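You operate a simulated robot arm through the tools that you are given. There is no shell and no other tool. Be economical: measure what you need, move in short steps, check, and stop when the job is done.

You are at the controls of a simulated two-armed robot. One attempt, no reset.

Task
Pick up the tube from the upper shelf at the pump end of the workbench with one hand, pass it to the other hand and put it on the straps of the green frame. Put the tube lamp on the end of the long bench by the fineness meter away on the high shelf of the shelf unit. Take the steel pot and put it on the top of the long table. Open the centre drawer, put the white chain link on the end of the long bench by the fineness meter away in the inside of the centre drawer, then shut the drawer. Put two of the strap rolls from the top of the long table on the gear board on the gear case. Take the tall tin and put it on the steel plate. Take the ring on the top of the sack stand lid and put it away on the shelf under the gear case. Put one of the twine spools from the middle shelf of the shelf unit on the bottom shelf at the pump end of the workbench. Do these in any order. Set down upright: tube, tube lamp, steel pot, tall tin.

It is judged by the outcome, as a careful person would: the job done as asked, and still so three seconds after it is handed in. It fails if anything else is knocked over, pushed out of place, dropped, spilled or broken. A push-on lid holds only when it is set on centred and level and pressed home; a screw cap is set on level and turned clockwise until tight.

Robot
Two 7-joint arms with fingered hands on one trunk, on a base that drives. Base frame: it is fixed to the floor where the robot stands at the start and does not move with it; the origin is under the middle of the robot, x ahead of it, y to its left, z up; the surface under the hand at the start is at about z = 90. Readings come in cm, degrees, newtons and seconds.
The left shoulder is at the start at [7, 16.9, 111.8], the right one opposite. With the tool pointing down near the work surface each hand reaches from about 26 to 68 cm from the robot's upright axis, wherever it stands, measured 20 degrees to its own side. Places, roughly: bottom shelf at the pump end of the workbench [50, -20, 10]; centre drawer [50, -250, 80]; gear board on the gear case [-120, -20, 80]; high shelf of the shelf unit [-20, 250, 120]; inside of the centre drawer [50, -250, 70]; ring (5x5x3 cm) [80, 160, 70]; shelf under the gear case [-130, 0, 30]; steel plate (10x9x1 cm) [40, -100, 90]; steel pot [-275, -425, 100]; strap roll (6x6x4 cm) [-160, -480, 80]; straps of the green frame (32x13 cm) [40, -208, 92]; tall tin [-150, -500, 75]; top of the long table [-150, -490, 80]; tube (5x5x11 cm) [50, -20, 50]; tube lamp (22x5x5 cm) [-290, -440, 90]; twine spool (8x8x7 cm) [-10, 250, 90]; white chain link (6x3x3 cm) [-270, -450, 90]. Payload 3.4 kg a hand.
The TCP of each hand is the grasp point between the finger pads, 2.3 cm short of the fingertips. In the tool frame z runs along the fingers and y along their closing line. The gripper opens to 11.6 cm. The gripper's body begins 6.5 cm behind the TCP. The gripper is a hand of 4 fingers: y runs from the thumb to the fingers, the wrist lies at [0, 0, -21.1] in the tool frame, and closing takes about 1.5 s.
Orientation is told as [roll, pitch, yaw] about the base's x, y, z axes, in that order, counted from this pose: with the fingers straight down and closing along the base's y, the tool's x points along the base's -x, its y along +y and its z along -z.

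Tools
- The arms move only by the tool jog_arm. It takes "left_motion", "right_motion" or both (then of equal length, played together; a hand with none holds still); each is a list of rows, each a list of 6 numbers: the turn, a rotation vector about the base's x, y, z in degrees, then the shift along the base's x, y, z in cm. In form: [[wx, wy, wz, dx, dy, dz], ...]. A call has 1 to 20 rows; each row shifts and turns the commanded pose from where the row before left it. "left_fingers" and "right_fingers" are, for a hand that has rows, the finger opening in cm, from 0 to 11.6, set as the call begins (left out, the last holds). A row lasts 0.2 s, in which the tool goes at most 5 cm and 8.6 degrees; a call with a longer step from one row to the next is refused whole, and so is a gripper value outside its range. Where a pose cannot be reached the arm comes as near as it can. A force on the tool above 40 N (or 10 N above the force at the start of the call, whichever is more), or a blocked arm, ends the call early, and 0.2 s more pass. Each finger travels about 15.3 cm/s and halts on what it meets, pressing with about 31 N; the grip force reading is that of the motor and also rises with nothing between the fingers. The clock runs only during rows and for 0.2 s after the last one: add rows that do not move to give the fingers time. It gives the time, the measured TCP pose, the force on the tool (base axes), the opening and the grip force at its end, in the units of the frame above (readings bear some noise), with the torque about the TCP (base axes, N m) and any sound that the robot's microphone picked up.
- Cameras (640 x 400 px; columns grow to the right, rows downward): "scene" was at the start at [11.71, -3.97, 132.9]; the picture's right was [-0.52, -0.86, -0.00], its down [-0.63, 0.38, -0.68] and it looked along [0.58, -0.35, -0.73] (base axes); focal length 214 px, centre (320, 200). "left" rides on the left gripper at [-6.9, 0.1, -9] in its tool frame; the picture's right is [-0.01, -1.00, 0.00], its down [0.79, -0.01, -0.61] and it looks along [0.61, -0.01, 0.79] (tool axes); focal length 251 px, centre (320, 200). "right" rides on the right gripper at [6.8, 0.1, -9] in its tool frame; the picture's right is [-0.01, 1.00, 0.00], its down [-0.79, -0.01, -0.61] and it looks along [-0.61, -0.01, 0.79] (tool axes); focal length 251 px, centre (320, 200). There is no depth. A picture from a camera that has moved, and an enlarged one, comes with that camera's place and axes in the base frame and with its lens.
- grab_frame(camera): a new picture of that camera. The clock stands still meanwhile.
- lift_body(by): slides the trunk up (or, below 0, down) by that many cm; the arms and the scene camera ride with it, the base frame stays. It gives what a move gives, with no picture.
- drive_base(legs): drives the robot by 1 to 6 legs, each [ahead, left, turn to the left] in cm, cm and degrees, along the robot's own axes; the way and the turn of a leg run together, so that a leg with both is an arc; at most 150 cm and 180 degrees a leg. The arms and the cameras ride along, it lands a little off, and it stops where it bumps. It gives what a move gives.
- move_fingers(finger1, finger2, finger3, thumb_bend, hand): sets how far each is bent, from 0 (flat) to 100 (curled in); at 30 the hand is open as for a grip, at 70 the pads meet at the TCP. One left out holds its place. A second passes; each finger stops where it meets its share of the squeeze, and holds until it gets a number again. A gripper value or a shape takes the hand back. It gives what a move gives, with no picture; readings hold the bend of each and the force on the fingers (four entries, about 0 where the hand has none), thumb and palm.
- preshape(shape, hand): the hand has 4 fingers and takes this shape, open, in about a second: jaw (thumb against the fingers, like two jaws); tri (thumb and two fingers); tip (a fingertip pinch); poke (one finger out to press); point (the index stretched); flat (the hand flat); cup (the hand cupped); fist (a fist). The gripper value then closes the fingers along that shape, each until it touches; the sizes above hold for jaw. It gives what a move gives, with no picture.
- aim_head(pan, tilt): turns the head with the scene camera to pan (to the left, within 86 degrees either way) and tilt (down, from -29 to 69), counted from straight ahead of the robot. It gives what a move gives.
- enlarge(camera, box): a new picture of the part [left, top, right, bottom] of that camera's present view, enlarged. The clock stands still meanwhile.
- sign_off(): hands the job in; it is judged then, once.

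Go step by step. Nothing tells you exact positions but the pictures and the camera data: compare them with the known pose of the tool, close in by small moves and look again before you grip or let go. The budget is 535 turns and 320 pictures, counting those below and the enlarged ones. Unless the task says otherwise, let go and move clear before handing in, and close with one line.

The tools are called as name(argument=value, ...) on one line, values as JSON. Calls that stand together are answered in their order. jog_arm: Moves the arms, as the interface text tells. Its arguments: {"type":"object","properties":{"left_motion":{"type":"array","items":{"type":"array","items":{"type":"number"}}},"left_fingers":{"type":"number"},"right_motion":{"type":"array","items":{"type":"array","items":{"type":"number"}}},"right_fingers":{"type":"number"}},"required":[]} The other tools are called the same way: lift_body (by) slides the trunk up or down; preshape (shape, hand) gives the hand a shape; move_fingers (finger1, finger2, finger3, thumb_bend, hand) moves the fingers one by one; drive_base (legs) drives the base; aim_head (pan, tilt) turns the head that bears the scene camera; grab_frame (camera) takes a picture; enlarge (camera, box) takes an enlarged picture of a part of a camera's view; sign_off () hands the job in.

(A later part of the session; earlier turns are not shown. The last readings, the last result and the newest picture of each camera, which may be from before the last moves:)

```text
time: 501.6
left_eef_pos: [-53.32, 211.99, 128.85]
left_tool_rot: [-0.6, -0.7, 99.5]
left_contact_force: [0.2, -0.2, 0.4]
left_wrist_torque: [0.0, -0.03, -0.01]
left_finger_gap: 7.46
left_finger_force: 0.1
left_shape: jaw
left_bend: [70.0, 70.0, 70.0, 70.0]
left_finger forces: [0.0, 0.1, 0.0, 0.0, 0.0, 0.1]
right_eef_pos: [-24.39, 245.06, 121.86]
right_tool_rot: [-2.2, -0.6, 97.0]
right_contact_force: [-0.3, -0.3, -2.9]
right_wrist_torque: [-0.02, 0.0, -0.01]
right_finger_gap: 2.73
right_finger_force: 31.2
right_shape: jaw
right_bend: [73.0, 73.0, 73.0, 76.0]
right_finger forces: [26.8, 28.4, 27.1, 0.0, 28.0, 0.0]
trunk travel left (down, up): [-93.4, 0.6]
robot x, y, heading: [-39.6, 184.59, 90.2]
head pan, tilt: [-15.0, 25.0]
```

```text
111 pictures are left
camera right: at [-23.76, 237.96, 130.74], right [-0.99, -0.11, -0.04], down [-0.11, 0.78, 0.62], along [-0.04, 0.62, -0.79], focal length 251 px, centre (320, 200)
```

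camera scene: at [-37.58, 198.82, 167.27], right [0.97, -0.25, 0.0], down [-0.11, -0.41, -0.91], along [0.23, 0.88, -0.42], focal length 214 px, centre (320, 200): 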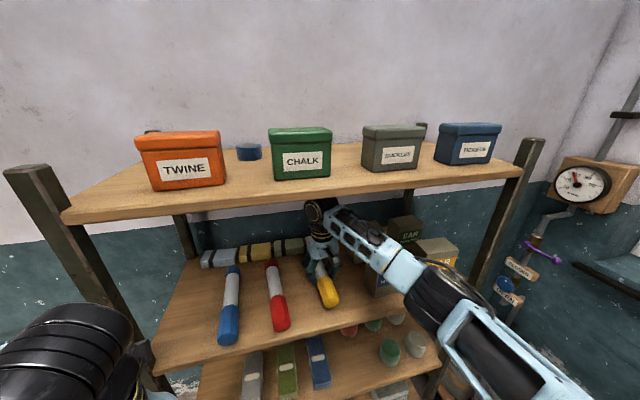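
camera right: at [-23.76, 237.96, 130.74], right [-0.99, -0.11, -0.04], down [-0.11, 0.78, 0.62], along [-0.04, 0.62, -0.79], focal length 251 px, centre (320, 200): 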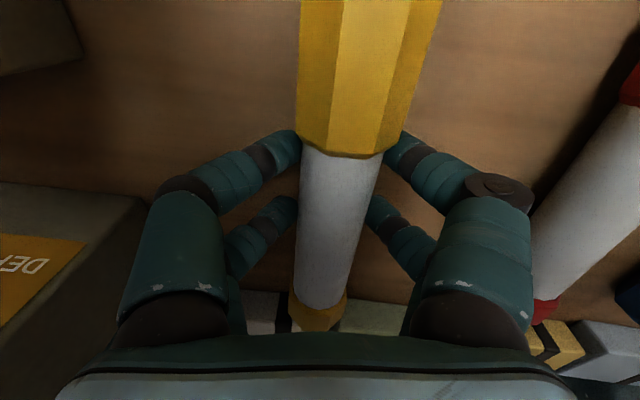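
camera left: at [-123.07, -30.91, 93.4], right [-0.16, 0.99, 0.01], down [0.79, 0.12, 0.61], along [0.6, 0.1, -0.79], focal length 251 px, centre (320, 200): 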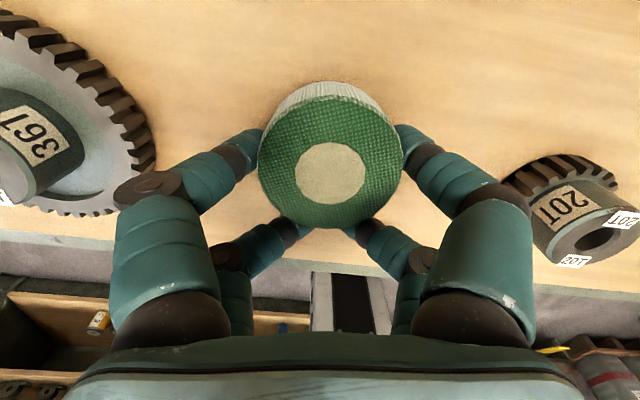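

Lamp is fully inside, in line with the other lamps. Lower to contact.

jog_arm(right_motion=[[0, 0, 0, 0, 0, -0.6], [0, 0, 0, 0, 0, -0.5], [0, 0, 0, 0, 0, 0]])

jog_arm(right_motion=[[0, 0, 0, 0, 0, -0.5], [0, 0, 0, 0, 0, 0]])

jog_arm(right_motion=[[0, 0, 0, 0, 0, -0.5], [0, 0, 0, 0, 0, 0]])

```text
time: 502.4
left_eef_pos: [-53.42, 211.55, 128.94]
left_tool_rot: [-0.7, -0.9, 99.5]
left_contact_force: [-0.1, 0.7, -0.6]
left_wrist_torque: [0.0, 0.0, 0.01]
left_finger_gap: 7.48
left_finger_force: 0.1
left_shape: jaw
left_bend: [70.0, 70.0, 70.0, 70.0]
left_finger forces: [0.0, 0.0, 0.0, 0.0, 0.0, 0.1]
right_eef_pos: [-24.26, 244.88, 121.27]
right_tool_rot: [-2.2, -1.0, 96.9]
right_contact_force: [1.9, 8.2, 34.6]
right_wrist_torque: [0.1, 0.43, -0.11]
right_finger_gap: 2.74
right_finger_force: 30.3
right_shape: jaw
right_bend: [74.0, 74.0, 73.0, 76.0]
right_finger forces: [30.9, 32.8, 31.9, 0.0, 33.3, 0.1]
trunk travel left (down, up): [-93.4, 0.6]
robot x, y, heading: [-39.85, 184.69, 90.5]
head pan, tilt: [-15.0, 25.0]
```

```text
time: 502.7
left_eef_pos: [-53.28, 211.56, 128.79]
left_tool_rot: [-0.7, -0.8, 99.4]
left_contact_force: [0.5, -0.1, 0.4]
left_wrist_torque: [0.0, 0.01, 0.03]
left_finger_gap: 7.44
left_finger_force: 0.1
left_shape: jaw
left_bend: [70.0, 70.0, 70.0, 70.0]
left_finger forces: [0.0, 0.1, 0.0, 0.0, 0.0, 0.1]
right_eef_pos: [-24.18, 244.84, 121.23]
right_tool_rot: [-2.0, -1.3, 97.1]
right_contact_force: [-1.2, -2.6, 20.3]
right_wrist_torque: [-0.19, 0.3, -0.06]
right_finger_gap: 2.73
right_finger_force: 30.7
right_shape: jaw
right_bend: [74.0, 74.0, 73.0, 76.0]
right_finger forces: [31.9, 33.5, 31.5, 0.1, 32.8, 0.1]
trunk travel left (down, up): [-93.4, 0.6]
robot x, y, heading: [-39.76, 184.45, 90.2]
head pan, tilt: [-15.0, 25.0]
stopped in row 1 (right hand): the force on the tool passed its limit at 50 N (the readings are from after the stop); the commanded pose is now the measured one
```

```text
time: 503.1
left_eef_pos: [-53.31, 211.5, 128.88]
left_tool_rot: [-0.7, -1.0, 99.5]
left_contact_force: [0.5, 0.1, -0.1]
left_wrist_torque: [0.0, 0.0, 0.04]
left_finger_gap: 7.45
left_finger_force: 0.0
left_shape: jaw
left_bend: [70.0, 70.0, 70.0, 70.0]
left_finger forces: [0.0, 0.0, 0.0, 0.0, 0.0, 0.0]
right_eef_pos: [-24.22, 244.94, 121.18]
right_tool_rot: [-2.1, -1.9, 97.1]
right_contact_force: [0.1, -2.9, 20.3]
right_wrist_torque: [-0.27, 0.29, -0.04]
right_finger_gap: 2.76
right_finger_force: 31.6
right_shape: jaw
right_bend: [74.0, 74.0, 73.0, 76.0]
right_finger forces: [32.0, 33.2, 31.7, 0.0, 32.9, 0.1]
trunk travel left (down, up): [-93.4, 0.6]
robot x, y, heading: [-40.02, 184.68, 90.0]
head pan, tilt: [-15.0, 25.0]
stopped in row 2 (right hand): the force on the tool passed its limit at 44 N (the readings are from after the stop); the commanded pose is now the measured one
```

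Contact. Release and raise slightly, then check and withdraw.

jog_arm(right_motion=[[0, 0, 0, 0, 0, 0.2], [0, 0, 0, 0, 0, 0], [0, 0, 0, 0, 0, 0], [0, 0, 0, 0, 0, 0]], right_fingers=7)

jog_arm(right_motion=[[0, 0, 0, 0, 0, 0.8], [0, 0, 0, 0, 0, 0.8], [0, 0, 0, 0, 0, 0.6], [0, 0, 0, 0, 0, 0]])

grab_frame(camera="right")

```text
time: 504.1
left_eef_pos: [-53.38, 211.95, 128.81]
left_tool_rot: [-0.7, -0.7, 99.5]
left_contact_force: [-1.0, 0.9, 0.1]
left_wrist_torque: [0.0, -0.01, 0.01]
left_finger_gap: 7.46
left_finger_force: 0.1
left_shape: jaw
left_bend: [70.0, 70.0, 70.0, 70.0]
left_finger forces: [0.0, 0.1, 0.0, 0.0, 0.1, 0.1]
right_eef_pos: [-24.24, 245.31, 120.84]
right_tool_rot: [-2.2, -1.6, 97.0]
right_contact_force: [-0.5, 0.0, -0.3]
right_wrist_torque: [-0.01, -0.03, 0.04]
right_finger_gap: 6.93
right_finger_force: 0.0
right_shape: jaw
right_bend: [71.0, 71.0, 71.0, 72.0]
right_finger forces: [0.0, 0.0, 0.0, 0.0, 0.0, 0.0]
trunk travel left (down, up): [-93.4, 0.6]
robot x, y, heading: [-40.2, 184.78, 90.5]
head pan, tilt: [-15.0, 25.0]
```

```text
time: 505.1
left_eef_pos: [-53.26, 212.05, 128.77]
left_tool_rot: [-0.5, -0.7, 99.5]
left_contact_force: [-0.5, 0.4, -1.0]
left_wrist_torque: [-0.01, -0.01, 0.0]
left_finger_gap: 7.45
left_finger_force: 0.0
left_shape: jaw
left_bend: [70.0, 70.0, 70.0, 70.0]
left_finger forces: [0.1, 0.0, 0.1, 0.0, 0.1, 0.0]
right_eef_pos: [-24.17, 245.37, 123.12]
right_tool_rot: [-2.0, -1.6, 97.0]
right_contact_force: [0.3, -0.1, -0.6]
right_wrist_torque: [-0.01, 0.01, 0.03]
right_finger_gap: 6.95
right_finger_force: 0.0
right_shape: jaw
right_bend: [71.0, 71.0, 71.0, 72.0]
right_finger forces: [0.0, 0.0, 0.1, 0.1, 0.0, 0.0]
trunk travel left (down, up): [-93.4, 0.6]
robot x, y, heading: [-39.6, 184.63, 90.6]
head pan, tilt: [-15.0, 25.0]
```

```text
110 pictures are left
camera right: at [-23.59, 238.19, 131.99], right [-0.99, -0.11, -0.04], down [-0.11, 0.77, 0.63], along [-0.04, 0.63, -0.78], focal length 251 px, centre (320, 200)
```

right: 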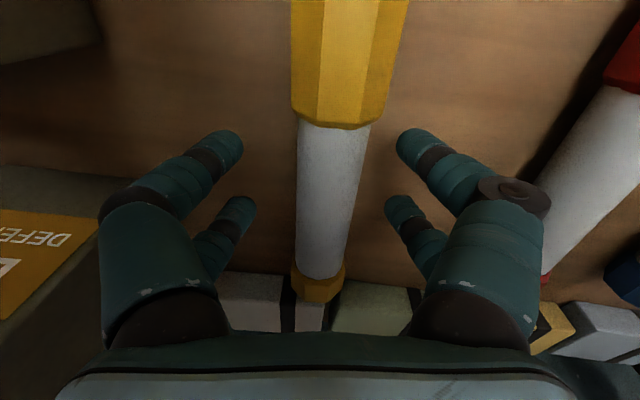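

jog_arm(right_motion=[[0, 0, 0, 0, 0, 0], [0, 0, 0, 0, 0, 0], [0, 0, 0, 0, -3, 0], [0, 0, 0, 0, -3, 0], [0, 0, 0, 0, -3, 0], [0, 0, 0, 0, -3, 0], [0, 0, 0, 0, -3, 0], [0, 0, 0, 0, -3, 0], [0, 0, 0, 0, 0, 0]], right_fingers=8.5)

drive_base(legs=[[-50, 0, 0]])

enlarge(camera="scene", box=[180, 180, 480, 380])

```text
time: 507.1
left_eef_pos: [-53.36, 212.09, 128.85]
left_tool_rot: [-0.7, -0.7, 99.5]
left_contact_force: [0.2, 0.4, 0.3]
left_wrist_torque: [0.0, 0.02, -0.03]
left_finger_gap: 7.45
left_finger_force: 0.0
left_shape: jaw
left_bend: [70.0, 70.0, 70.0, 70.0]
left_finger forces: [0.0, 0.0, 0.1, 0.1, 0.2, 0.1]
right_eef_pos: [-24.4, 227.44, 123.14]
right_tool_rot: [-2.2, -1.5, 96.9]
right_contact_force: [-0.3, -0.1, 0.4]
right_wrist_torque: [-0.02, 0.02, 0.04]
right_finger_gap: 8.47
right_finger_force: 0.0
right_shape: jaw
right_bend: [64.0, 64.0, 64.0, 64.0]
right_finger forces: [0.0, 0.0, 0.0, 0.1, 0.1, 0.0]
trunk travel left (down, up): [-93.4, 0.6]
robot x, y, heading: [-40.08, 184.75, 90.3]
head pan, tilt: [-15.0, 25.0]
```

```text
time: 510.1
left_eef_pos: [-52.95, 161.5, 128.75]
left_tool_rot: [-0.6, -0.7, 99.9]
left_contact_force: [-1.0, 0.4, 0.1]
left_wrist_torque: [-0.01, 0.01, 0.01]
left_finger_gap: 7.46
left_finger_force: 0.0
left_shape: jaw
left_bend: [70.0, 70.0, 70.0, 70.0]
left_finger forces: [0.0, 0.0, 0.0, 0.0, 0.0, 0.0]
right_eef_pos: [-24.14, 177.11, 123.35]
right_tool_rot: [-2.1, -1.5, 97.3]
right_contact_force: [0.3, 0.2, 0.0]
right_wrist_torque: [-0.02, -0.01, -0.03]
right_finger_gap: 8.46
right_finger_force: 0.1
right_shape: jaw
right_bend: [64.0, 64.0, 64.0, 64.0]
right_finger forces: [0.2, 0.1, 0.0, 0.0, 0.0, 0.0]
trunk travel left (down, up): [-93.4, 0.6]
robot x, y, heading: [-38.97, 133.92, 91.0]
head pan, tilt: [-15.0, 25.0]
```

```text
2.00 times, centred on (330, 280) of scene
camera zoom: at [-37.25, 148.43, 167.25], right [0.97, -0.25, 0.0], down [-0.1, -0.41, -0.91], along [0.22, 0.88, -0.42], focal length 429 px, centre (300, 40)
```

zoom: 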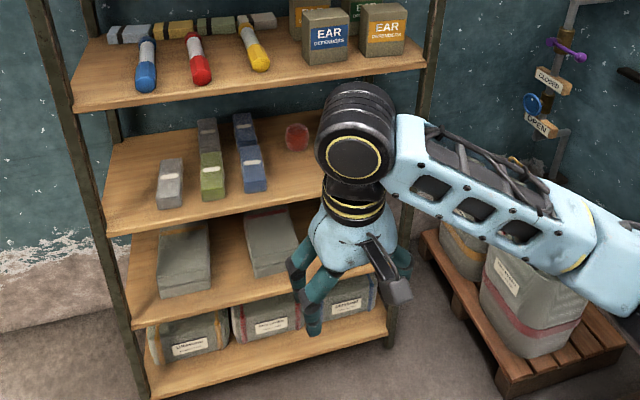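

Lamp lies neatly beside the other lamps. Now return to the long table for the tin and another strap roll.

drive_base(legs=[[0, 0, 179], [150, -8, 0], [150, 0, 0], [140, 0, 0]])

aim_head(pan=-20, tilt=25)

grab_frame(camera="scene")

```text
refused: leg 2 is longer than a leg can be; nothing moved
```

```text
time: 510.8
left_eef_pos: [-52.96, 161.26, 128.74]
left_tool_rot: [-0.6, -0.5, 99.8]
left_contact_force: [-0.1, 0.3, 0.5]
left_wrist_torque: [0.01, -0.02, 0.01]
left_finger_gap: 7.46
left_finger_force: 0.1
left_shape: jaw
left_bend: [70.0, 70.0, 70.0, 70.0]
left_finger forces: [0.1, 0.0, 0.0, 0.0, 0.0, 0.0]
right_eef_pos: [-24.2, 176.9, 123.15]
right_tool_rot: [-2.0, -1.5, 97.3]
right_contact_force: [0.5, 0.0, -0.1]
right_wrist_torque: [0.03, 0.0, -0.01]
right_finger_gap: 8.48
right_finger_force: 0.1
right_shape: jaw
right_bend: [64.0, 64.0, 64.0, 64.0]
right_finger forces: [0.0, 0.1, 0.0, 0.1, 0.0, 0.0]
trunk travel left (down, up): [-93.4, 0.6]
robot x, y, heading: [-39.34, 134.41, 90.5]
head pan, tilt: [-20.0, 25.0]
```

```text
108 pictures are left
camera scene: at [-36.48, 148.04, 167.26], right [0.94, -0.33, 0.0], down [-0.14, -0.4, -0.91], along [0.3, 0.85, -0.42], focal length 214 px, centre (320, 200)
```

scene: 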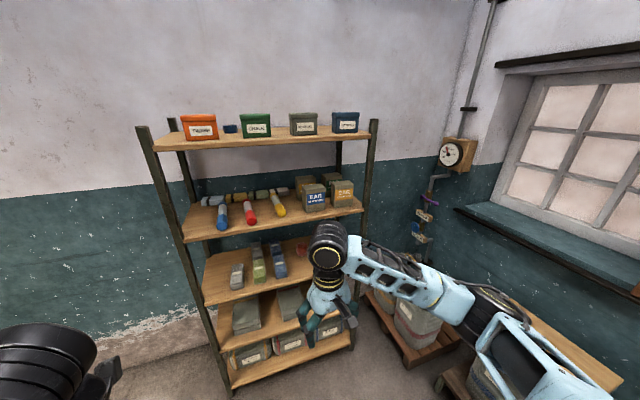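

drive_base(legs=[[0, 0, 179], [148, -5, 0], [148, 0, 0]])

drive_base(legs=[[130, 0, 0], [0, -90, 0]])

aim_head(pan=-10, tilt=25)

grab_frame(camera="scene")

```text
time: 532.4
left_eef_pos: [-56.21, -191.63, 128.85]
left_tool_rot: [-0.6, -0.6, -85.3]
left_contact_force: [-0.1, -0.1, -1.0]
left_wrist_torque: [-0.02, 0.01, -0.02]
left_finger_gap: 7.44
left_finger_force: 0.0
left_shape: jaw
left_bend: [70.0, 70.0, 70.0, 70.0]
left_finger forces: [0.1, 0.0, 0.0, 0.0, 0.0, 0.1]
right_eef_pos: [-86.5, -204.82, 123.34]
right_tool_rot: [-2.0, -1.5, -88.0]
right_contact_force: [0.1, 0.8, 0.0]
right_wrist_torque: [-0.02, -0.01, 0.03]
right_finger_gap: 8.46
right_finger_force: 0.0
right_shape: jaw
right_bend: [64.0, 64.0, 64.0, 64.0]
right_finger forces: [0.1, 0.1, 0.0, 0.0, 0.1, 0.0]
trunk travel left (down, up): [-93.4, 0.6]
robot x, y, heading: [-67.5, -163.23, -94.6]
head pan, tilt: [-20.0, 25.0]
```

```text
time: 543.1
left_eef_pos: [-156.03, -310.73, 128.86]
left_tool_rot: [-0.7, -0.7, -86.1]
left_contact_force: [-0.5, -1.6, 0.5]
left_wrist_torque: [-0.01, 0.01, -0.01]
left_finger_gap: 7.46
left_finger_force: 0.1
left_shape: jaw
left_bend: [70.0, 70.0, 70.0, 70.0]
left_finger forces: [0.0, 0.1, 0.1, 0.0, 0.0, 0.0]
right_eef_pos: [-186.41, -323.32, 123.19]
right_tool_rot: [-2.1, -1.5, -88.6]
right_contact_force: [0.4, -0.9, 0.0]
right_wrist_torque: [0.01, 0.02, 0.01]
right_finger_gap: 8.47
right_finger_force: 0.1
right_shape: jaw
right_bend: [64.0, 64.0, 64.0, 64.0]
right_finger forces: [0.1, 0.0, 0.0, 0.0, 0.0, 0.0]
trunk travel left (down, up): [-93.4, 0.6]
robot x, y, heading: [-167.18, -281.99, -95.3]
head pan, tilt: [-20.0, 25.0]
```

```text
time: 543.8
left_eef_pos: [-156.21, -310.73, 128.81]
left_tool_rot: [-0.5, -0.7, -86.0]
left_contact_force: [-0.7, 0.4, -0.6]
left_wrist_torque: [-0.01, 0.04, 0.0]
left_finger_gap: 7.46
left_finger_force: 0.1
left_shape: jaw
left_bend: [70.0, 70.0, 70.0, 70.0]
left_finger forces: [0.0, 0.0, 0.1, 0.1, 0.1, 0.1]
right_eef_pos: [-186.31, -323.36, 123.3]
right_tool_rot: [-2.1, -1.6, -88.6]
right_contact_force: [-0.5, -0.3, -0.4]
right_wrist_torque: [-0.04, -0.02, 0.02]
right_finger_gap: 8.5
right_finger_force: 0.1
right_shape: jaw
right_bend: [64.0, 64.0, 64.0, 64.0]
right_finger forces: [0.1, 0.1, 0.0, 0.0, 0.0, 0.1]
trunk travel left (down, up): [-93.4, 0.6]
robot x, y, heading: [-166.75, -282.39, -95.3]
head pan, tilt: [-10.0, 25.0]
```

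```text
107 pictures are left
camera scene: at [-169.98, -296.02, 167.27], right [-0.96, 0.26, 0.0], down [0.11, 0.41, -0.91], along [-0.24, -0.87, -0.42], focal length 214 px, centre (320, 200)
```

scene: 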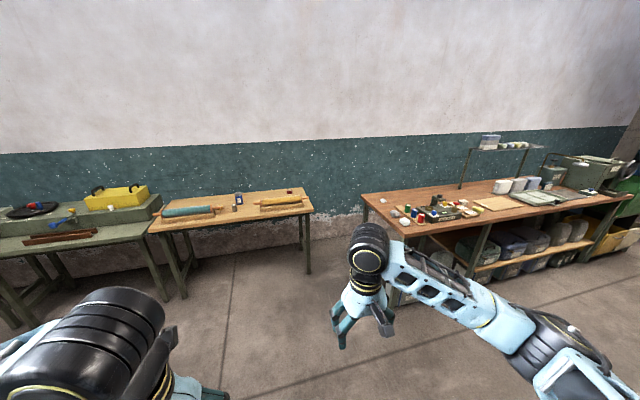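

drive_base(legs=[[125, 28, 5.5]])

lift_body(by=-26)

aim_head(pan=0, tilt=40)

grab_frame(camera="scene")

```text
time: 550.2
left_eef_pos: [-134.19, -435.19, 128.89]
left_tool_rot: [-0.7, -0.7, -82.2]
left_contact_force: [-0.5, -0.4, 0.2]
left_wrist_torque: [0.03, 0.0, 0.01]
left_finger_gap: 7.46
left_finger_force: 0.1
left_shape: jaw
left_bend: [70.0, 70.0, 70.0, 70.0]
left_finger forces: [0.1, 0.1, 0.0, 0.0, 0.0, 0.1]
right_eef_pos: [-163.57, -449.65, 123.29]
right_tool_rot: [-2.0, -1.4, -84.8]
right_contact_force: [0.0, -0.3, -0.1]
right_wrist_torque: [0.0, -0.01, -0.01]
right_finger_gap: 8.47
right_finger_force: 0.0
right_shape: jaw
right_bend: [64.0, 64.0, 64.0, 64.0]
right_finger forces: [0.1, 0.0, 0.0, 0.0, 0.0, 0.1]
trunk travel left (down, up): [-93.4, 0.6]
robot x, y, heading: [-146.76, -407.52, -91.6]
head pan, tilt: [-10.0, 25.0]
```

```text
time: 552.9
left_eef_pos: [-134.1, -435.17, 102.86]
left_tool_rot: [-0.6, -0.7, -82.2]
left_contact_force: [0.1, -0.2, -0.2]
left_wrist_torque: [0.04, 0.02, 0.03]
left_finger_gap: 7.46
left_finger_force: 0.0
left_shape: jaw
left_bend: [70.0, 70.0, 70.0, 70.0]
left_finger forces: [0.0, 0.1, 0.0, 0.0, 0.0, 0.0]
right_eef_pos: [-163.54, -449.72, 97.3]
right_tool_rot: [-2.0, -1.5, -84.6]
right_contact_force: [0.2, -0.2, -0.3]
right_wrist_torque: [0.0, -0.01, 0.01]
right_finger_gap: 8.49
right_finger_force: 0.1
right_shape: jaw
right_bend: [64.0, 64.0, 64.0, 64.0]
right_finger forces: [0.1, 0.1, 0.1, 0.0, 0.0, 0.1]
trunk travel left (down, up): [-67.4, 26.6]
robot x, y, heading: [-146.9, -407.54, -91.3]
head pan, tilt: [-10.0, 25.0]
```

```text
time: 553.6
left_eef_pos: [-134.15, -435.27, 102.85]
left_tool_rot: [-0.6, -0.7, -82.3]
left_contact_force: [0.6, -0.5, -0.4]
left_wrist_torque: [-0.02, 0.0, 0.02]
left_finger_gap: 7.43
left_finger_force: 0.1
left_shape: jaw
left_bend: [70.0, 70.0, 70.0, 70.0]
left_finger forces: [0.0, 0.0, 0.1, 0.0, 0.0, 0.0]
right_eef_pos: [-163.61, -449.85, 97.1]
right_tool_rot: [-2.1, -1.5, -84.8]
right_contact_force: [-0.2, 0.3, 0.5]
right_wrist_torque: [-0.02, 0.01, -0.01]
right_finger_gap: 8.48
right_finger_force: 0.0
right_shape: jaw
right_bend: [64.0, 64.0, 64.0, 64.0]
right_finger forces: [0.0, 0.0, 0.0, 0.0, 0.0, 0.1]
trunk travel left (down, up): [-67.4, 26.6]
robot x, y, heading: [-146.97, -407.23, -91.4]
head pan, tilt: [0.0, 40.0]
```

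```text
106 pictures are left
camera scene: at [-147.31, -420.93, 138.95], right [-1.0, 0.02, 0.0], down [0.02, 0.64, -0.77], along [-0.02, -0.77, -0.64], focal length 214 px, centre (320, 200)
```

scene: 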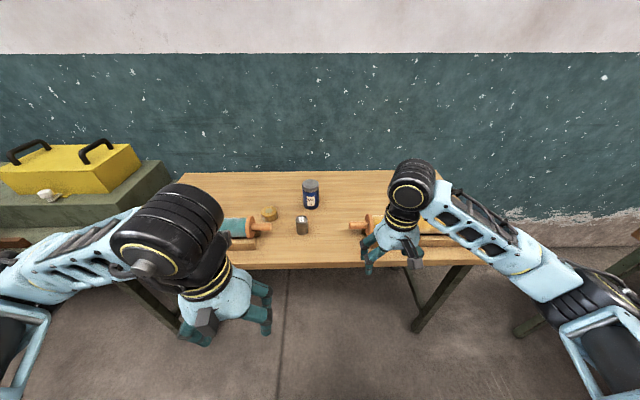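

drive_base(legs=[[13, 0, 1.3]])

jog_arm(left_motion=[[0, 0, -4, 1, -4, 0], [0, 0, -4, 1, -4, 0], [0, 0, 0, 1, -4, 0], [0, 0, 0, 1, -4, 0], [0, 0, 0, 0, -4, 0], [0, 0, 0, 0, -4, 0], [0, 0, 0, 0, -4, -2], [0, 0, 0, 0, -3, -3], [0, 0, 0, 0, 0, 0]], left_fingers=11.6)

grab_frame(camera="left")

```text
time: 554.9
left_eef_pos: [-133.63, -447.57, 102.9]
left_tool_rot: [-0.5, -0.7, -80.8]
left_contact_force: [-0.4, -0.5, -0.1]
left_wrist_torque: [-0.01, 0.04, -0.02]
left_finger_gap: 7.47
left_finger_force: 0.0
left_shape: jaw
left_bend: [70.0, 70.0, 70.0, 70.0]
left_finger forces: [0.0, 0.0, 0.0, 0.0, 0.1, 0.0]
right_eef_pos: [-162.79, -462.9, 97.32]
right_tool_rot: [-2.1, -1.6, -83.4]
right_contact_force: [-0.7, 0.2, -0.1]
right_wrist_torque: [-0.01, 0.03, 0.01]
right_finger_gap: 8.46
right_finger_force: 0.1
right_shape: jaw
right_bend: [64.0, 64.0, 64.0, 64.0]
right_finger forces: [0.0, 0.0, 0.0, 0.1, 0.0, 0.0]
trunk travel left (down, up): [-67.4, 26.6]
robot x, y, heading: [-147.12, -420.4, -90.2]
head pan, tilt: [0.0, 40.0]
```

```text
time: 556.9
left_eef_pos: [-129.64, -478.6, 97.88]
left_tool_rot: [-0.6, -0.7, -88.8]
left_contact_force: [0.6, 0.2, -0.3]
left_wrist_torque: [-0.06, -0.02, -0.01]
left_finger_gap: 11.6
left_finger_force: 0.0
left_shape: jaw
left_bend: [30.0, 30.0, 30.0, 30.0]
left_finger forces: [0.0, 0.0, 0.0, 0.0, 0.0, 0.0]
right_eef_pos: [-162.67, -462.76, 97.2]
right_tool_rot: [-2.1, -1.5, -83.4]
right_contact_force: [-0.7, 0.7, 0.5]
right_wrist_torque: [0.02, -0.01, 0.02]
right_finger_gap: 8.48
right_finger_force: 0.1
right_shape: jaw
right_bend: [64.0, 64.0, 64.0, 64.0]
right_finger forces: [0.0, 0.0, 0.0, 0.0, 0.0, 0.0]
trunk travel left (down, up): [-67.4, 26.6]
robot x, y, heading: [-146.82, -420.32, -90.4]
head pan, tilt: [0.0, 40.0]
```

```text
105 pictures are left
camera left: at [-129.39, -485.14, 106.94], right [-1.0, -0.03, 0.01], down [-0.02, 0.8, 0.6], along [-0.03, 0.6, -0.8], focal length 251 px, centre (320, 200)
```

left: 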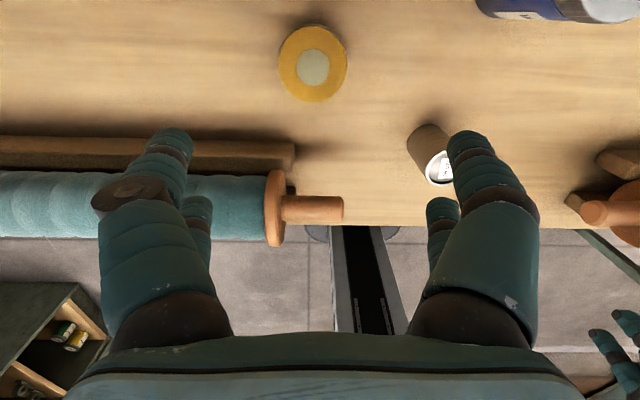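

jog_arm(left_motion=[[0, 0, 0, 0.4, -1.6, -3], [0, 0, 0, 0, 0, -4], [0, 0, 0, 0, 0, -4], [0, 0, 0, 0, 0, -2], [0, 0, 0, 0, 0, 0]])

grab_frame(camera="left")

```text
time: 558.1
left_eef_pos: [-129.17, -480.27, 84.84]
left_tool_rot: [-0.6, -0.7, -88.8]
left_contact_force: [-0.4, 0.6, 0.5]
left_wrist_torque: [0.02, -0.01, 0.0]
left_finger_gap: 11.57
left_finger_force: 0.0
left_shape: jaw
left_bend: [30.0, 30.0, 30.0, 30.0]
left_finger forces: [0.0, 0.0, 0.0, 0.0, 0.0, 0.0]
right_eef_pos: [-162.82, -462.88, 97.37]
right_tool_rot: [-2.1, -1.4, -83.4]
right_contact_force: [-1.0, -0.5, 0.5]
right_wrist_torque: [0.01, -0.01, -0.01]
right_finger_gap: 8.48
right_finger_force: 0.0
right_shape: jaw
right_bend: [64.0, 64.0, 64.0, 64.0]
right_finger forces: [0.1, 0.1, 0.1, 0.1, 0.0, 0.1]
trunk travel left (down, up): [-67.4, 26.6]
robot x, y, heading: [-146.81, -420.35, -89.9]
head pan, tilt: [0.0, 40.0]
```

```text
104 pictures are left
camera left: at [-128.94, -486.86, 93.94], right [-1.0, -0.03, 0.01], down [-0.02, 0.8, 0.6], along [-0.03, 0.6, -0.8], focal length 251 px, centre (320, 200)
```

left: 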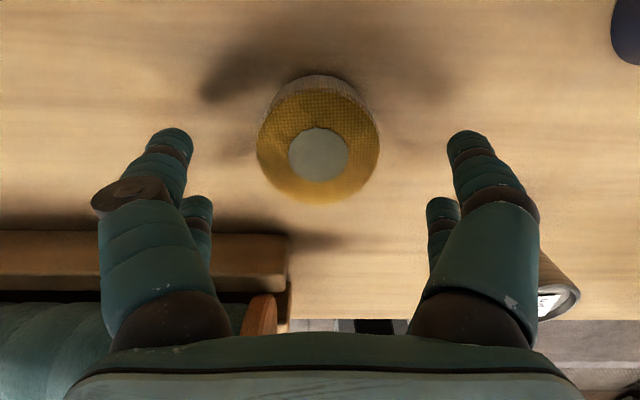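

Well centred. Lower 2 cm and close.

jog_arm(left_motion=[[0, 0, 0, 0, 0, -1], [0, 0, 0, 0, 0, -0.9], [0, 0, 0, 0, 0, 0]])

jog_arm(left_motion=[[0, 0, 0, 0, 0, 0], [0, 0, 0, 0, 0, 0], [0, 0, 0, 0, 0, 0], [0, 0, 0, 0, 0, 0], [0, 0, 0, 0, 0, 0], [0, 0, 0, 0, 0, 0]], left_fingers=0)

jog_arm(left_motion=[[0, 0, 0, 0, 0, 4], [0, 0, 0, 0, 0, 4], [0, 0, 0, 0, 0, 4], [0, 0, 0, 0, 1, 4], [0, 0, 0, 0, 4, 0], [0, 0, 0, 0, 4, 0], [0, 0, 0, 0, 4, 0], [0, 0, 0, 0, 4, 0], [0, 0, 0, 0, 4, 0], [0, 0, 0, 0, 0, 0]])

grab_frame(camera="scene")

```text
time: 558.9
left_eef_pos: [-129.29, -480.15, 82.97]
left_tool_rot: [-0.6, -0.7, -88.9]
left_contact_force: [0.2, 0.2, 0.0]
left_wrist_torque: [0.01, -0.02, -0.01]
left_finger_gap: 11.57
left_finger_force: 0.1
left_shape: jaw
left_bend: [30.0, 30.0, 30.0, 30.0]
left_finger forces: [0.1, 0.1, 0.0, 0.0, 0.0, 0.0]
right_eef_pos: [-162.68, -462.91, 97.33]
right_tool_rot: [-2.1, -1.5, -83.4]
right_contact_force: [0.4, -0.5, -0.2]
right_wrist_torque: [0.02, -0.01, 0.0]
right_finger_gap: 8.5
right_finger_force: 0.0
right_shape: jaw
right_bend: [64.0, 64.0, 64.0, 64.0]
right_finger forces: [0.0, 0.0, 0.0, 0.1, 0.0, 0.0]
trunk travel left (down, up): [-67.4, 26.6]
robot x, y, heading: [-147.26, -420.23, -89.8]
head pan, tilt: [0.0, 40.0]
```

```text
time: 560.3
left_eef_pos: [-129.35, -480.1, 82.99]
left_tool_rot: [-0.7, -0.7, -88.8]
left_contact_force: [1.0, 0.3, 1.0]
left_wrist_torque: [-0.09, -0.02, 0.0]
left_finger_gap: 3.56
left_finger_force: 31.2
left_shape: jaw
left_bend: [73.0, 74.0, 73.0, 77.0]
left_finger forces: [29.7, 0.1, 0.1, 0.0, 30.1, 0.1]
right_eef_pos: [-162.72, -462.81, 97.21]
right_tool_rot: [-2.1, -1.6, -83.4]
right_contact_force: [-0.7, -0.4, -0.3]
right_wrist_torque: [0.02, 0.03, -0.01]
right_finger_gap: 8.46
right_finger_force: 0.1
right_shape: jaw
right_bend: [64.0, 64.0, 64.0, 64.0]
right_finger forces: [0.0, 0.1, 0.0, 0.1, 0.0, 0.0]
trunk travel left (down, up): [-67.4, 26.6]
robot x, y, heading: [-147.15, -419.88, -90.1]
head pan, tilt: [0.0, 40.0]
```

```text
time: 562.5
left_eef_pos: [-129.15, -459.17, 99.2]
left_tool_rot: [-0.6, -0.5, -88.8]
left_contact_force: [-0.1, -0.5, -0.1]
left_wrist_torque: [0.01, 0.0, 0.04]
left_finger_gap: 3.54
left_finger_force: 30.4
left_shape: jaw
left_bend: [73.0, 74.0, 74.0, 77.0]
left_finger forces: [29.6, 0.0, 0.0, 0.0, 29.8, 0.0]
right_eef_pos: [-162.76, -462.87, 97.17]
right_tool_rot: [-2.0, -1.5, -83.4]
right_contact_force: [-0.3, 0.7, 0.7]
right_wrist_torque: [0.0, -0.02, 0.02]
right_finger_gap: 8.47
right_finger_force: 0.0
right_shape: jaw
right_bend: [64.0, 64.0, 64.0, 64.0]
right_finger forces: [0.1, 0.0, 0.1, 0.0, 0.1, 0.0]
trunk travel left (down, up): [-67.4, 26.6]
robot x, y, heading: [-147.02, -420.48, -89.7]
head pan, tilt: [0.0, 40.0]
```

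```text
103 pictures are left
camera scene: at [-147.15, -433.73, 138.93], right [-1.0, 0.0, 0.0], down [0.0, 0.64, -0.77], along [0.0, -0.77, -0.64], focal length 214 px, centre (320, 200)
```

scene: 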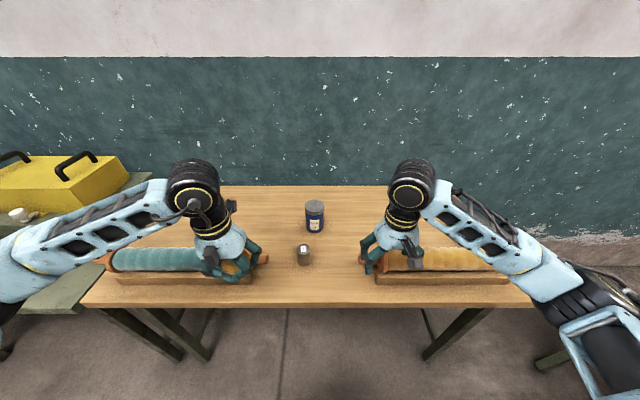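

Yellow roll held. Now the tin (≈(-145.3,-487.3), top z≈93) with the right hand; shift the base.

drive_base(legs=[[8, 8, 0]])

jog_arm(right_motion=[[0, 0, -3, 0, 0, 4], [0, 0, -3, 1, -2, 4], [0, 0, 0, 2, -3, 3], [0, 0, 0, 2, -3, 0], [0, 0, 0, 2, -3, 0], [0, 0, 0, 2, -3, 0], [0, 0, 0, 0, 0, 0]], left_motion=[[0, 0, 0, 0, 0, 3], [0, 0, 0, 0, 0, 3], [0, 0, 0, 0, 0, 2], [0, 0, 0, 2, 2, 0], [0, 0, 0, 2, 2, 0], [0, 0, 0, 0, 0, 0], [0, 0, 0, 0, 0, 0]], right_fingers=11.6)

grab_frame(camera="right")

grab_frame(camera="scene")

```text
time: 563.7
left_eef_pos: [-120.93, -467.01, 99.19]
left_tool_rot: [-0.6, -0.7, -89.1]
left_contact_force: [0.4, 0.1, -0.5]
left_wrist_torque: [0.0, 0.0, 0.03]
left_finger_gap: 3.56
left_finger_force: 30.6
left_shape: jaw
left_bend: [73.0, 74.0, 74.0, 77.0]
left_finger forces: [29.7, 0.0, 0.0, 0.0, 29.8, 0.1]
right_eef_pos: [-154.59, -470.79, 97.29]
right_tool_rot: [-1.9, -1.5, -83.4]
right_contact_force: [0.5, -0.9, 1.2]
right_wrist_torque: [-0.01, 0.01, 0.03]
right_finger_gap: 8.48
right_finger_force: 0.0
right_shape: jaw
right_bend: [64.0, 64.0, 64.0, 64.0]
right_finger forces: [0.0, 0.0, 0.0, 0.1, 0.1, 0.0]
trunk travel left (down, up): [-67.4, 26.6]
robot x, y, heading: [-138.87, -428.02, -89.9]
head pan, tilt: [0.0, 40.0]
```

```text
time: 565.3
left_eef_pos: [-117.12, -463.0, 107.32]
left_tool_rot: [-0.7, -0.7, -88.9]
left_contact_force: [-0.8, 0.4, -1.3]
left_wrist_torque: [0.05, 0.0, 0.01]
left_finger_gap: 3.57
left_finger_force: 30.6
left_shape: jaw
left_bend: [73.0, 74.0, 74.0, 77.0]
left_finger forces: [29.7, 0.1, 0.1, 0.0, 29.6, 0.0]
right_eef_pos: [-145.78, -484.7, 108.31]
right_tool_rot: [-1.9, -1.5, -89.4]
right_contact_force: [0.4, 0.2, -0.4]
right_wrist_torque: [-0.02, -0.01, 0.03]
right_finger_gap: 11.59
right_finger_force: 0.0
right_shape: jaw
right_bend: [30.0, 30.0, 30.0, 30.0]
right_finger forces: [0.1, 0.0, 0.1, 0.0, 0.1, 0.0]
trunk travel left (down, up): [-67.4, 26.6]
robot x, y, heading: [-138.5, -428.26, -90.1]
head pan, tilt: [0.0, 40.0]
```

```text
102 pictures are left
camera right: at [-145.31, -477.7, 117.04], right [1.0, 0.0, -0.04], down [0.02, -0.78, 0.63], along [-0.03, -0.63, -0.78], focal length 251 px, centre (320, 200)
```

right: 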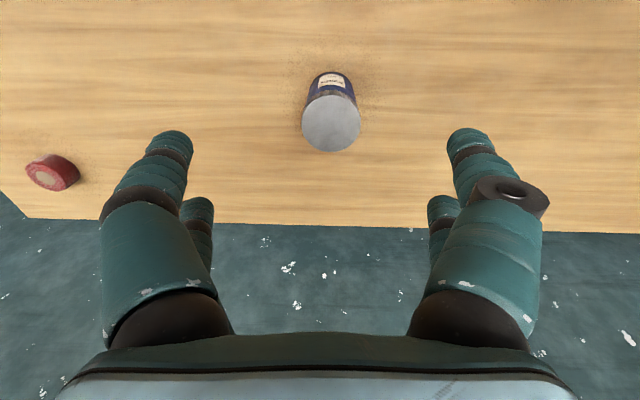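

```text
101 pictures are left
camera scene: at [-139.06, -441.49, 138.95], right [-1.0, 0.0, 0.0], down [0.0, 0.64, -0.77], along [0.0, -0.77, -0.64], focal length 214 px, centre (320, 200)
```

scene: 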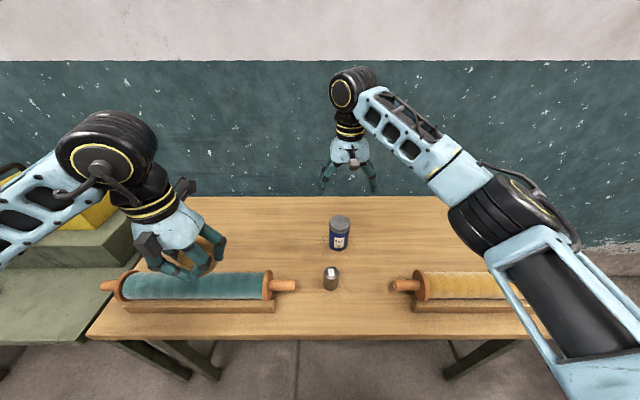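

jog_arm(right_motion=[[0, 0, 0, 0.6, -2, 0], [0, 0, 0, 0, -2, 0], [0, 0, 0, 0, 0, -4], [0, 0, 0, 0, 0, -4], [0, 0, 0, 0, 0, -2], [0, 0, 0, 0, 0, 0]])

grab_frame(camera="right")

```text
time: 566.7
left_eef_pos: [-117.05, -463.08, 107.2]
left_tool_rot: [-0.6, -0.7, -88.9]
left_contact_force: [0.7, 0.1, -1.3]
left_wrist_torque: [0.01, 0.0, 0.01]
left_finger_gap: 3.56
left_finger_force: 30.5
left_shape: jaw
left_bend: [73.0, 74.0, 74.0, 77.0]
left_finger forces: [29.7, 0.1, 0.1, 0.0, 29.7, 0.0]
right_eef_pos: [-145.06, -488.87, 98.33]
right_tool_rot: [-2.1, -1.4, -89.5]
right_contact_force: [0.4, 0.5, 0.3]
right_wrist_torque: [-0.02, 0.02, -0.02]
right_finger_gap: 11.62
right_finger_force: 0.0
right_shape: jaw
right_bend: [30.0, 30.0, 30.0, 30.0]
right_finger forces: [0.0, 0.0, 0.0, 0.0, 0.1, 0.0]
trunk travel left (down, up): [-67.4, 26.6]
robot x, y, heading: [-138.93, -428.26, -90.2]
head pan, tilt: [0.0, 40.0]
```

```text
100 pictures are left
camera right: at [-144.74, -481.91, 107.06], right [1.0, 0.0, -0.04], down [0.02, -0.78, 0.63], along [-0.03, -0.63, -0.78], focal length 251 px, centre (320, 200)
```

right: 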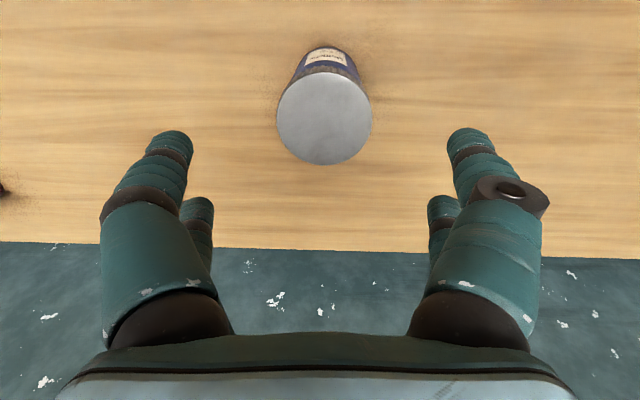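

jog_arm(right_motion=[[0, 0, 0, 0, 0, -4], [0, 0, 0, 0, 0, -4], [0, 0, 0, 0, 0, 0]])

jog_arm(right_motion=[[0, 0, 0, 0, 0, 0], [0, 0, 0, 0, 0, 0], [0, 0, 0, 0, 0, 0], [0, 0, 0, 0, 0, 0], [0, 0, 0, 0, 0, 0], [0, 0, 0, 0, 0, 0]], right_fingers=0)

grab_frame(camera="right")

```text
time: 567.5
left_eef_pos: [-117.14, -462.99, 107.29]
left_tool_rot: [-0.6, -0.7, -88.9]
left_contact_force: [-0.4, 0.3, -0.8]
left_wrist_torque: [0.01, 0.0, 0.0]
left_finger_gap: 3.57
left_finger_force: 30.8
left_shape: jaw
left_bend: [73.0, 74.0, 74.0, 77.0]
left_finger forces: [29.8, 0.0, 0.0, 0.0, 29.6, 0.0]
right_eef_pos: [-144.95, -488.78, 90.11]
right_tool_rot: [-2.1, -1.5, -89.3]
right_contact_force: [-0.6, 0.4, 0.2]
right_wrist_torque: [0.02, -0.01, 0.02]
right_finger_gap: 11.6
right_finger_force: 0.2
right_shape: jaw
right_bend: [30.0, 30.0, 30.0, 30.0]
right_finger forces: [0.0, 0.1, 0.0, 0.0, 0.0, 0.0]
trunk travel left (down, up): [-67.4, 26.6]
robot x, y, heading: [-138.29, -428.23, -90.4]
head pan, tilt: [0.0, 40.0]
```

```text
time: 568.9
left_eef_pos: [-117.22, -463.06, 107.08]
left_tool_rot: [-0.5, -0.7, -88.9]
left_contact_force: [-0.2, 0.7, -0.8]
left_wrist_torque: [0.05, -0.03, 0.0]
left_finger_gap: 3.55
left_finger_force: 31.1
left_shape: jaw
left_bend: [73.0, 74.0, 74.0, 77.0]
left_finger forces: [29.7, 0.0, 0.0, 0.0, 29.7, 0.0]
right_eef_pos: [-145.0, -488.77, 90.07]
right_tool_rot: [-2.1, -1.6, -89.4]
right_contact_force: [-0.4, 0.2, -0.7]
right_wrist_torque: [-0.01, -0.02, -0.02]
right_finger_gap: 4.62
right_finger_force: 31.0
right_shape: jaw
right_bend: [73.0, 73.0, 74.0, 77.0]
right_finger forces: [31.8, 28.0, 24.8, 0.1, 29.0, 0.0]
trunk travel left (down, up): [-67.4, 26.6]
robot x, y, heading: [-138.87, -427.94, -90.2]
head pan, tilt: [0.0, 40.0]
```

```text
99 pictures are left
camera right: at [-144.62, -481.81, 98.88], right [1.0, 0.0, -0.04], down [0.02, -0.78, 0.63], along [-0.03, -0.63, -0.78], focal length 251 px, centre (320, 200)
```

right: 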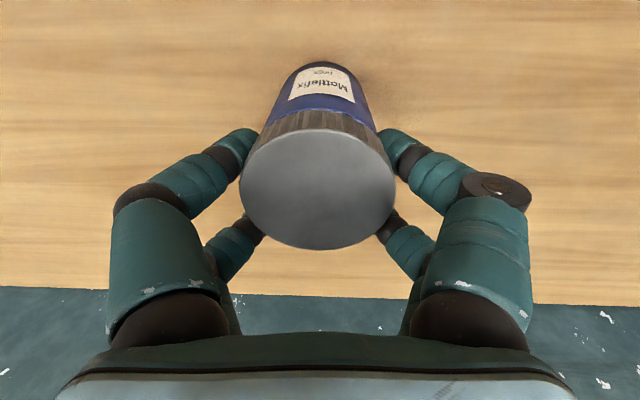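

The pads are near the lid; regrip ~2.5 cm lower on the tin's body.

jog_arm(right_motion=[[0, 0, 0, 0, 0, 0], [0, 0, 0, 0, 0, 0], [0, 0, 0, 0, 0, 0], [0, 0, 0, 0, 0, -1.3], [0, 0, 0, 0, 0, -1.2], [0, 0, 0, 0, 0, 0]], right_fingers=9.5)

jog_arm(right_motion=[[0, 0, 0, 0, 0, 0], [0, 0, 0, 0, 0, 0], [0, 0, 0, 0, 0, 0], [0, 0, 0, 0, 0, 0], [0, 0, 0, 0, 0, 0], [0, 0, 0, 0, 0, 0]], right_fingers=0)

jog_arm(right_motion=[[0, 0, 0, 0, 0, 2], [0, 0, 0, 0, 0, 3], [0, 0, 0, 0, 0, 0]])

grab_frame(camera="right")

```text
time: 570.3
left_eef_pos: [-117.16, -463.07, 107.27]
left_tool_rot: [-0.6, -0.7, -88.8]
left_contact_force: [0.9, -0.4, -0.4]
left_wrist_torque: [0.0, 0.02, -0.03]
left_finger_gap: 3.55
left_finger_force: 30.6
left_shape: jaw
left_bend: [73.0, 74.0, 74.0, 77.0]
left_finger forces: [29.7, 0.0, 0.0, 0.0, 29.7, 0.0]
right_eef_pos: [-144.97, -488.84, 87.87]
right_tool_rot: [-2.0, -1.5, -89.4]
right_contact_force: [0.2, 0.3, -0.5]
right_wrist_torque: [0.02, -0.02, -0.02]
right_finger_gap: 9.45
right_finger_force: 0.0
right_shape: jaw
right_bend: [57.0, 57.0, 57.0, 57.0]
right_finger forces: [0.0, 0.0, 0.1, 0.0, 0.0, 0.1]
trunk travel left (down, up): [-67.4, 26.6]
robot x, y, heading: [-138.96, -427.94, -90.3]
head pan, tilt: [0.0, 40.0]
```

```text
time: 571.7
left_eef_pos: [-117.21, -463.1, 107.21]
left_tool_rot: [-0.6, -0.7, -88.9]
left_contact_force: [0.3, 0.2, -0.4]
left_wrist_torque: [0.0, 0.01, -0.02]
left_finger_gap: 3.54
left_finger_force: 31.1
left_shape: jaw
left_bend: [73.0, 74.0, 74.0, 77.0]
left_finger forces: [29.7, 0.0, 0.1, 0.0, 29.7, 0.0]
right_eef_pos: [-144.93, -488.87, 87.67]
right_tool_rot: [-2.1, -1.3, -89.4]
right_contact_force: [0.5, -0.3, -0.3]
right_wrist_torque: [0.0, -0.06, -0.04]
right_finger_gap: 4.62
right_finger_force: 31.0
right_shape: jaw
right_bend: [73.0, 73.0, 74.0, 76.0]
right_finger forces: [30.5, 26.7, 23.6, 0.0, 29.6, 0.0]
trunk travel left (down, up): [-67.4, 26.6]
robot x, y, heading: [-138.65, -428.04, -90.1]
head pan, tilt: [0.0, 40.0]
```

```text
time: 572.5
left_eef_pos: [-117.13, -463.18, 107.13]
left_tool_rot: [-0.6, -0.5, -88.8]
left_contact_force: [0.2, 0.1, -0.8]
left_wrist_torque: [-0.01, -0.02, 0.04]
left_finger_gap: 3.54
left_finger_force: 31.3
left_shape: jaw
left_bend: [73.0, 74.0, 74.0, 77.0]
left_finger forces: [29.7, 0.0, 0.0, 0.0, 29.6, 0.0]
right_eef_pos: [-145.02, -488.91, 92.68]
right_tool_rot: [-2.1, -1.5, -89.5]
right_contact_force: [-1.1, -0.8, -0.9]
right_wrist_torque: [-0.03, 0.01, -0.01]
right_finger_gap: 4.62
right_finger_force: 30.5
right_shape: jaw
right_bend: [73.0, 73.0, 74.0, 76.0]
right_finger forces: [31.3, 27.5, 24.0, 0.0, 30.0, 0.1]
trunk travel left (down, up): [-67.4, 26.6]
robot x, y, heading: [-138.96, -428.17, -90.2]
head pan, tilt: [0.0, 40.0]
```

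```text
98 pictures are left
camera right: at [-144.64, -481.87, 101.39], right [1.0, 0.0, -0.04], down [0.02, -0.78, 0.63], along [-0.03, -0.63, -0.78], focal length 251 px, centre (320, 200)
```

right: 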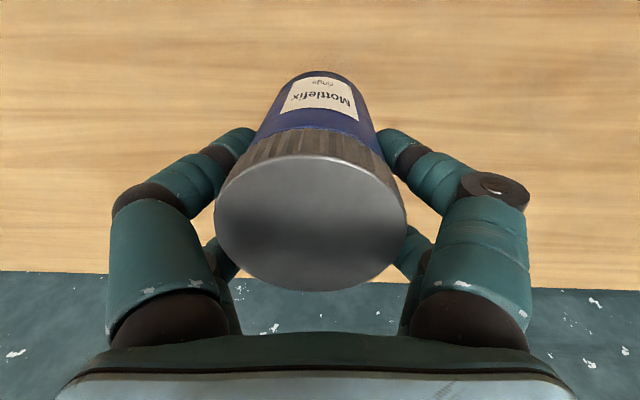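

lift_body(by=18)

jog_arm(right_motion=[[0, 0, 0, -0.5, 2, 1], [0, 0, 0, -1, 3, 1], [0, 0, 0, -1, 4, 1], [0, 0, 0, -1, 4, 0], [0, 0, 0, -1, 4, 0], [0, 0, 0, -1, 3, 0], [0, 0, 0, 0, 0, 0]])

drive_base(legs=[[-60, 0, 0], [0, 0, 180], [0, -85, 0]])

```text
time: 574.5
left_eef_pos: [-117.2, -463.09, 125.17]
left_tool_rot: [-0.6, -0.7, -88.9]
left_contact_force: [-1.3, 0.0, -0.1]
left_wrist_torque: [0.01, 0.01, 0.05]
left_finger_gap: 3.56
left_finger_force: 31.0
left_shape: jaw
left_bend: [73.0, 74.0, 74.0, 77.0]
left_finger forces: [29.7, 0.1, 0.0, 0.1, 29.7, 0.1]
right_eef_pos: [-144.99, -488.84, 110.64]
right_tool_rot: [-2.1, -1.4, -89.6]
right_contact_force: [-0.2, 0.4, -1.2]
right_wrist_torque: [-0.03, -0.04, 0.02]
right_finger_gap: 4.59
right_finger_force: 31.2
right_shape: jaw
right_bend: [73.0, 73.0, 74.0, 76.0]
right_finger forces: [31.4, 27.6, 24.1, 0.0, 30.1, 0.0]
trunk travel left (down, up): [-85.4, 8.6]
robot x, y, heading: [-138.9, -428.33, -90.0]
head pan, tilt: [0.0, 40.0]
```

```text
time: 576.1
left_eef_pos: [-117.17, -463.14, 125.19]
left_tool_rot: [-0.6, -0.6, -88.9]
left_contact_force: [0.5, -0.2, -0.4]
left_wrist_torque: [-0.01, 0.02, -0.01]
left_finger_gap: 3.55
left_finger_force: 30.8
left_shape: jaw
left_bend: [73.0, 74.0, 74.0, 77.0]
left_finger forces: [29.6, 0.0, 0.0, 0.0, 29.6, 0.0]
right_eef_pos: [-150.41, -468.84, 113.89]
right_tool_rot: [-2.1, -1.5, -89.5]
right_contact_force: [0.6, 0.7, -1.5]
right_wrist_torque: [-0.01, 0.0, 0.0]
right_finger_gap: 4.53
right_finger_force: 30.6
right_shape: jaw
right_bend: [73.0, 74.0, 74.0, 76.0]
right_finger forces: [31.5, 27.3, 27.0, 0.0, 31.5, 0.1]
trunk travel left (down, up): [-85.4, 8.6]
robot x, y, heading: [-138.86, -428.33, -90.0]
head pan, tilt: [0.0, 40.0]
```

```text
time: 590.9
left_eef_pos: [-75.25, -334.41, 125.2]
left_tool_rot: [-0.7, -0.8, 90.5]
left_contact_force: [-0.8, 0.2, -0.8]
left_wrist_torque: [-0.04, 0.02, -0.01]
left_finger_gap: 3.58
left_finger_force: 31.4
left_shape: jaw
left_bend: [73.0, 74.0, 74.0, 77.0]
left_finger forces: [29.4, 0.0, 0.0, 0.1, 29.2, 0.0]
right_eef_pos: [-41.86, -328.81, 113.75]
right_tool_rot: [-1.9, -1.5, 89.9]
right_contact_force: [0.3, -0.3, -2.2]
right_wrist_torque: [-0.03, 0.03, 0.0]
right_finger_gap: 4.51
right_finger_force: 30.8
right_shape: jaw
right_bend: [73.0, 74.0, 74.0, 76.0]
right_finger forces: [31.1, 27.0, 26.9, 0.0, 31.3, 0.0]
trunk travel left (down, up): [-85.4, 8.6]
robot x, y, heading: [-53.89, -369.37, 89.1]
head pan, tilt: [0.0, 40.0]
```

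drive_base(legs=[[148, 0, 0], [142, 0, 0], [0, 0, -90]])

aim_head(pan=-10, tilt=40)

grab_frame(camera="scene")

```text
time: 608.9
left_eef_pos: [-16.13, -53.59, 125.25]
left_tool_rot: [-0.5, -0.6, 0.9]
left_contact_force: [0.2, -0.5, -1.4]
left_wrist_torque: [-0.01, 0.01, 0.02]
left_finger_gap: 3.55
left_finger_force: 31.0
left_shape: jaw
left_bend: [73.0, 74.0, 74.0, 77.0]
left_finger forces: [29.0, 0.0, 0.1, 0.0, 29.0, 0.0]
right_eef_pos: [-10.49, -86.91, 113.77]
right_tool_rot: [-2.2, -1.5, 0.4]
right_contact_force: [-0.2, -0.1, -1.6]
right_wrist_torque: [-0.01, -0.02, 0.0]
right_finger_gap: 4.49
right_finger_force: 31.8
right_shape: jaw
right_bend: [73.0, 74.0, 74.0, 76.0]
right_finger forces: [30.9, 27.0, 27.0, 0.0, 31.2, 0.1]
trunk travel left (down, up): [-85.4, 8.6]
robot x, y, heading: [-51.19, -75.24, -0.5]
head pan, tilt: [0.0, 40.0]
```

```text
time: 609.7
left_eef_pos: [-16.12, -53.5, 125.12]
left_tool_rot: [-0.7, -0.7, 1.0]
left_contact_force: [0.3, 0.8, -0.5]
left_wrist_torque: [0.04, 0.0, -0.01]
left_finger_gap: 3.53
left_finger_force: 30.8
left_shape: jaw
left_bend: [73.0, 74.0, 74.0, 77.0]
left_finger forces: [29.1, 0.0, 0.1, 0.0, 29.1, 0.0]
right_eef_pos: [-10.23, -86.85, 113.67]
right_tool_rot: [-2.1, -1.6, 0.4]
right_contact_force: [-0.4, -0.7, -1.3]
right_wrist_torque: [-0.01, -0.03, 0.02]
right_finger_gap: 4.47
right_finger_force: 31.0
right_shape: jaw
right_bend: [73.0, 74.0, 74.0, 76.0]
right_finger forces: [31.0, 27.0, 27.0, 0.0, 31.2, 0.0]
trunk travel left (down, up): [-85.4, 8.6]
robot x, y, heading: [-51.35, -74.93, -0.0]
head pan, tilt: [-10.0, 40.0]
```

```text
97 pictures are left
camera scene: at [-37.72, -76.56, 156.94], right [-0.18, -0.98, 0.0], down [-0.63, 0.11, -0.77], along [0.75, -0.14, -0.64], focal length 214 px, centre (320, 200)
```

scene: 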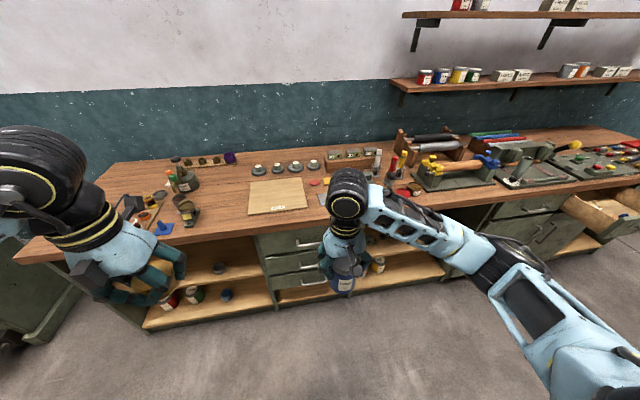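

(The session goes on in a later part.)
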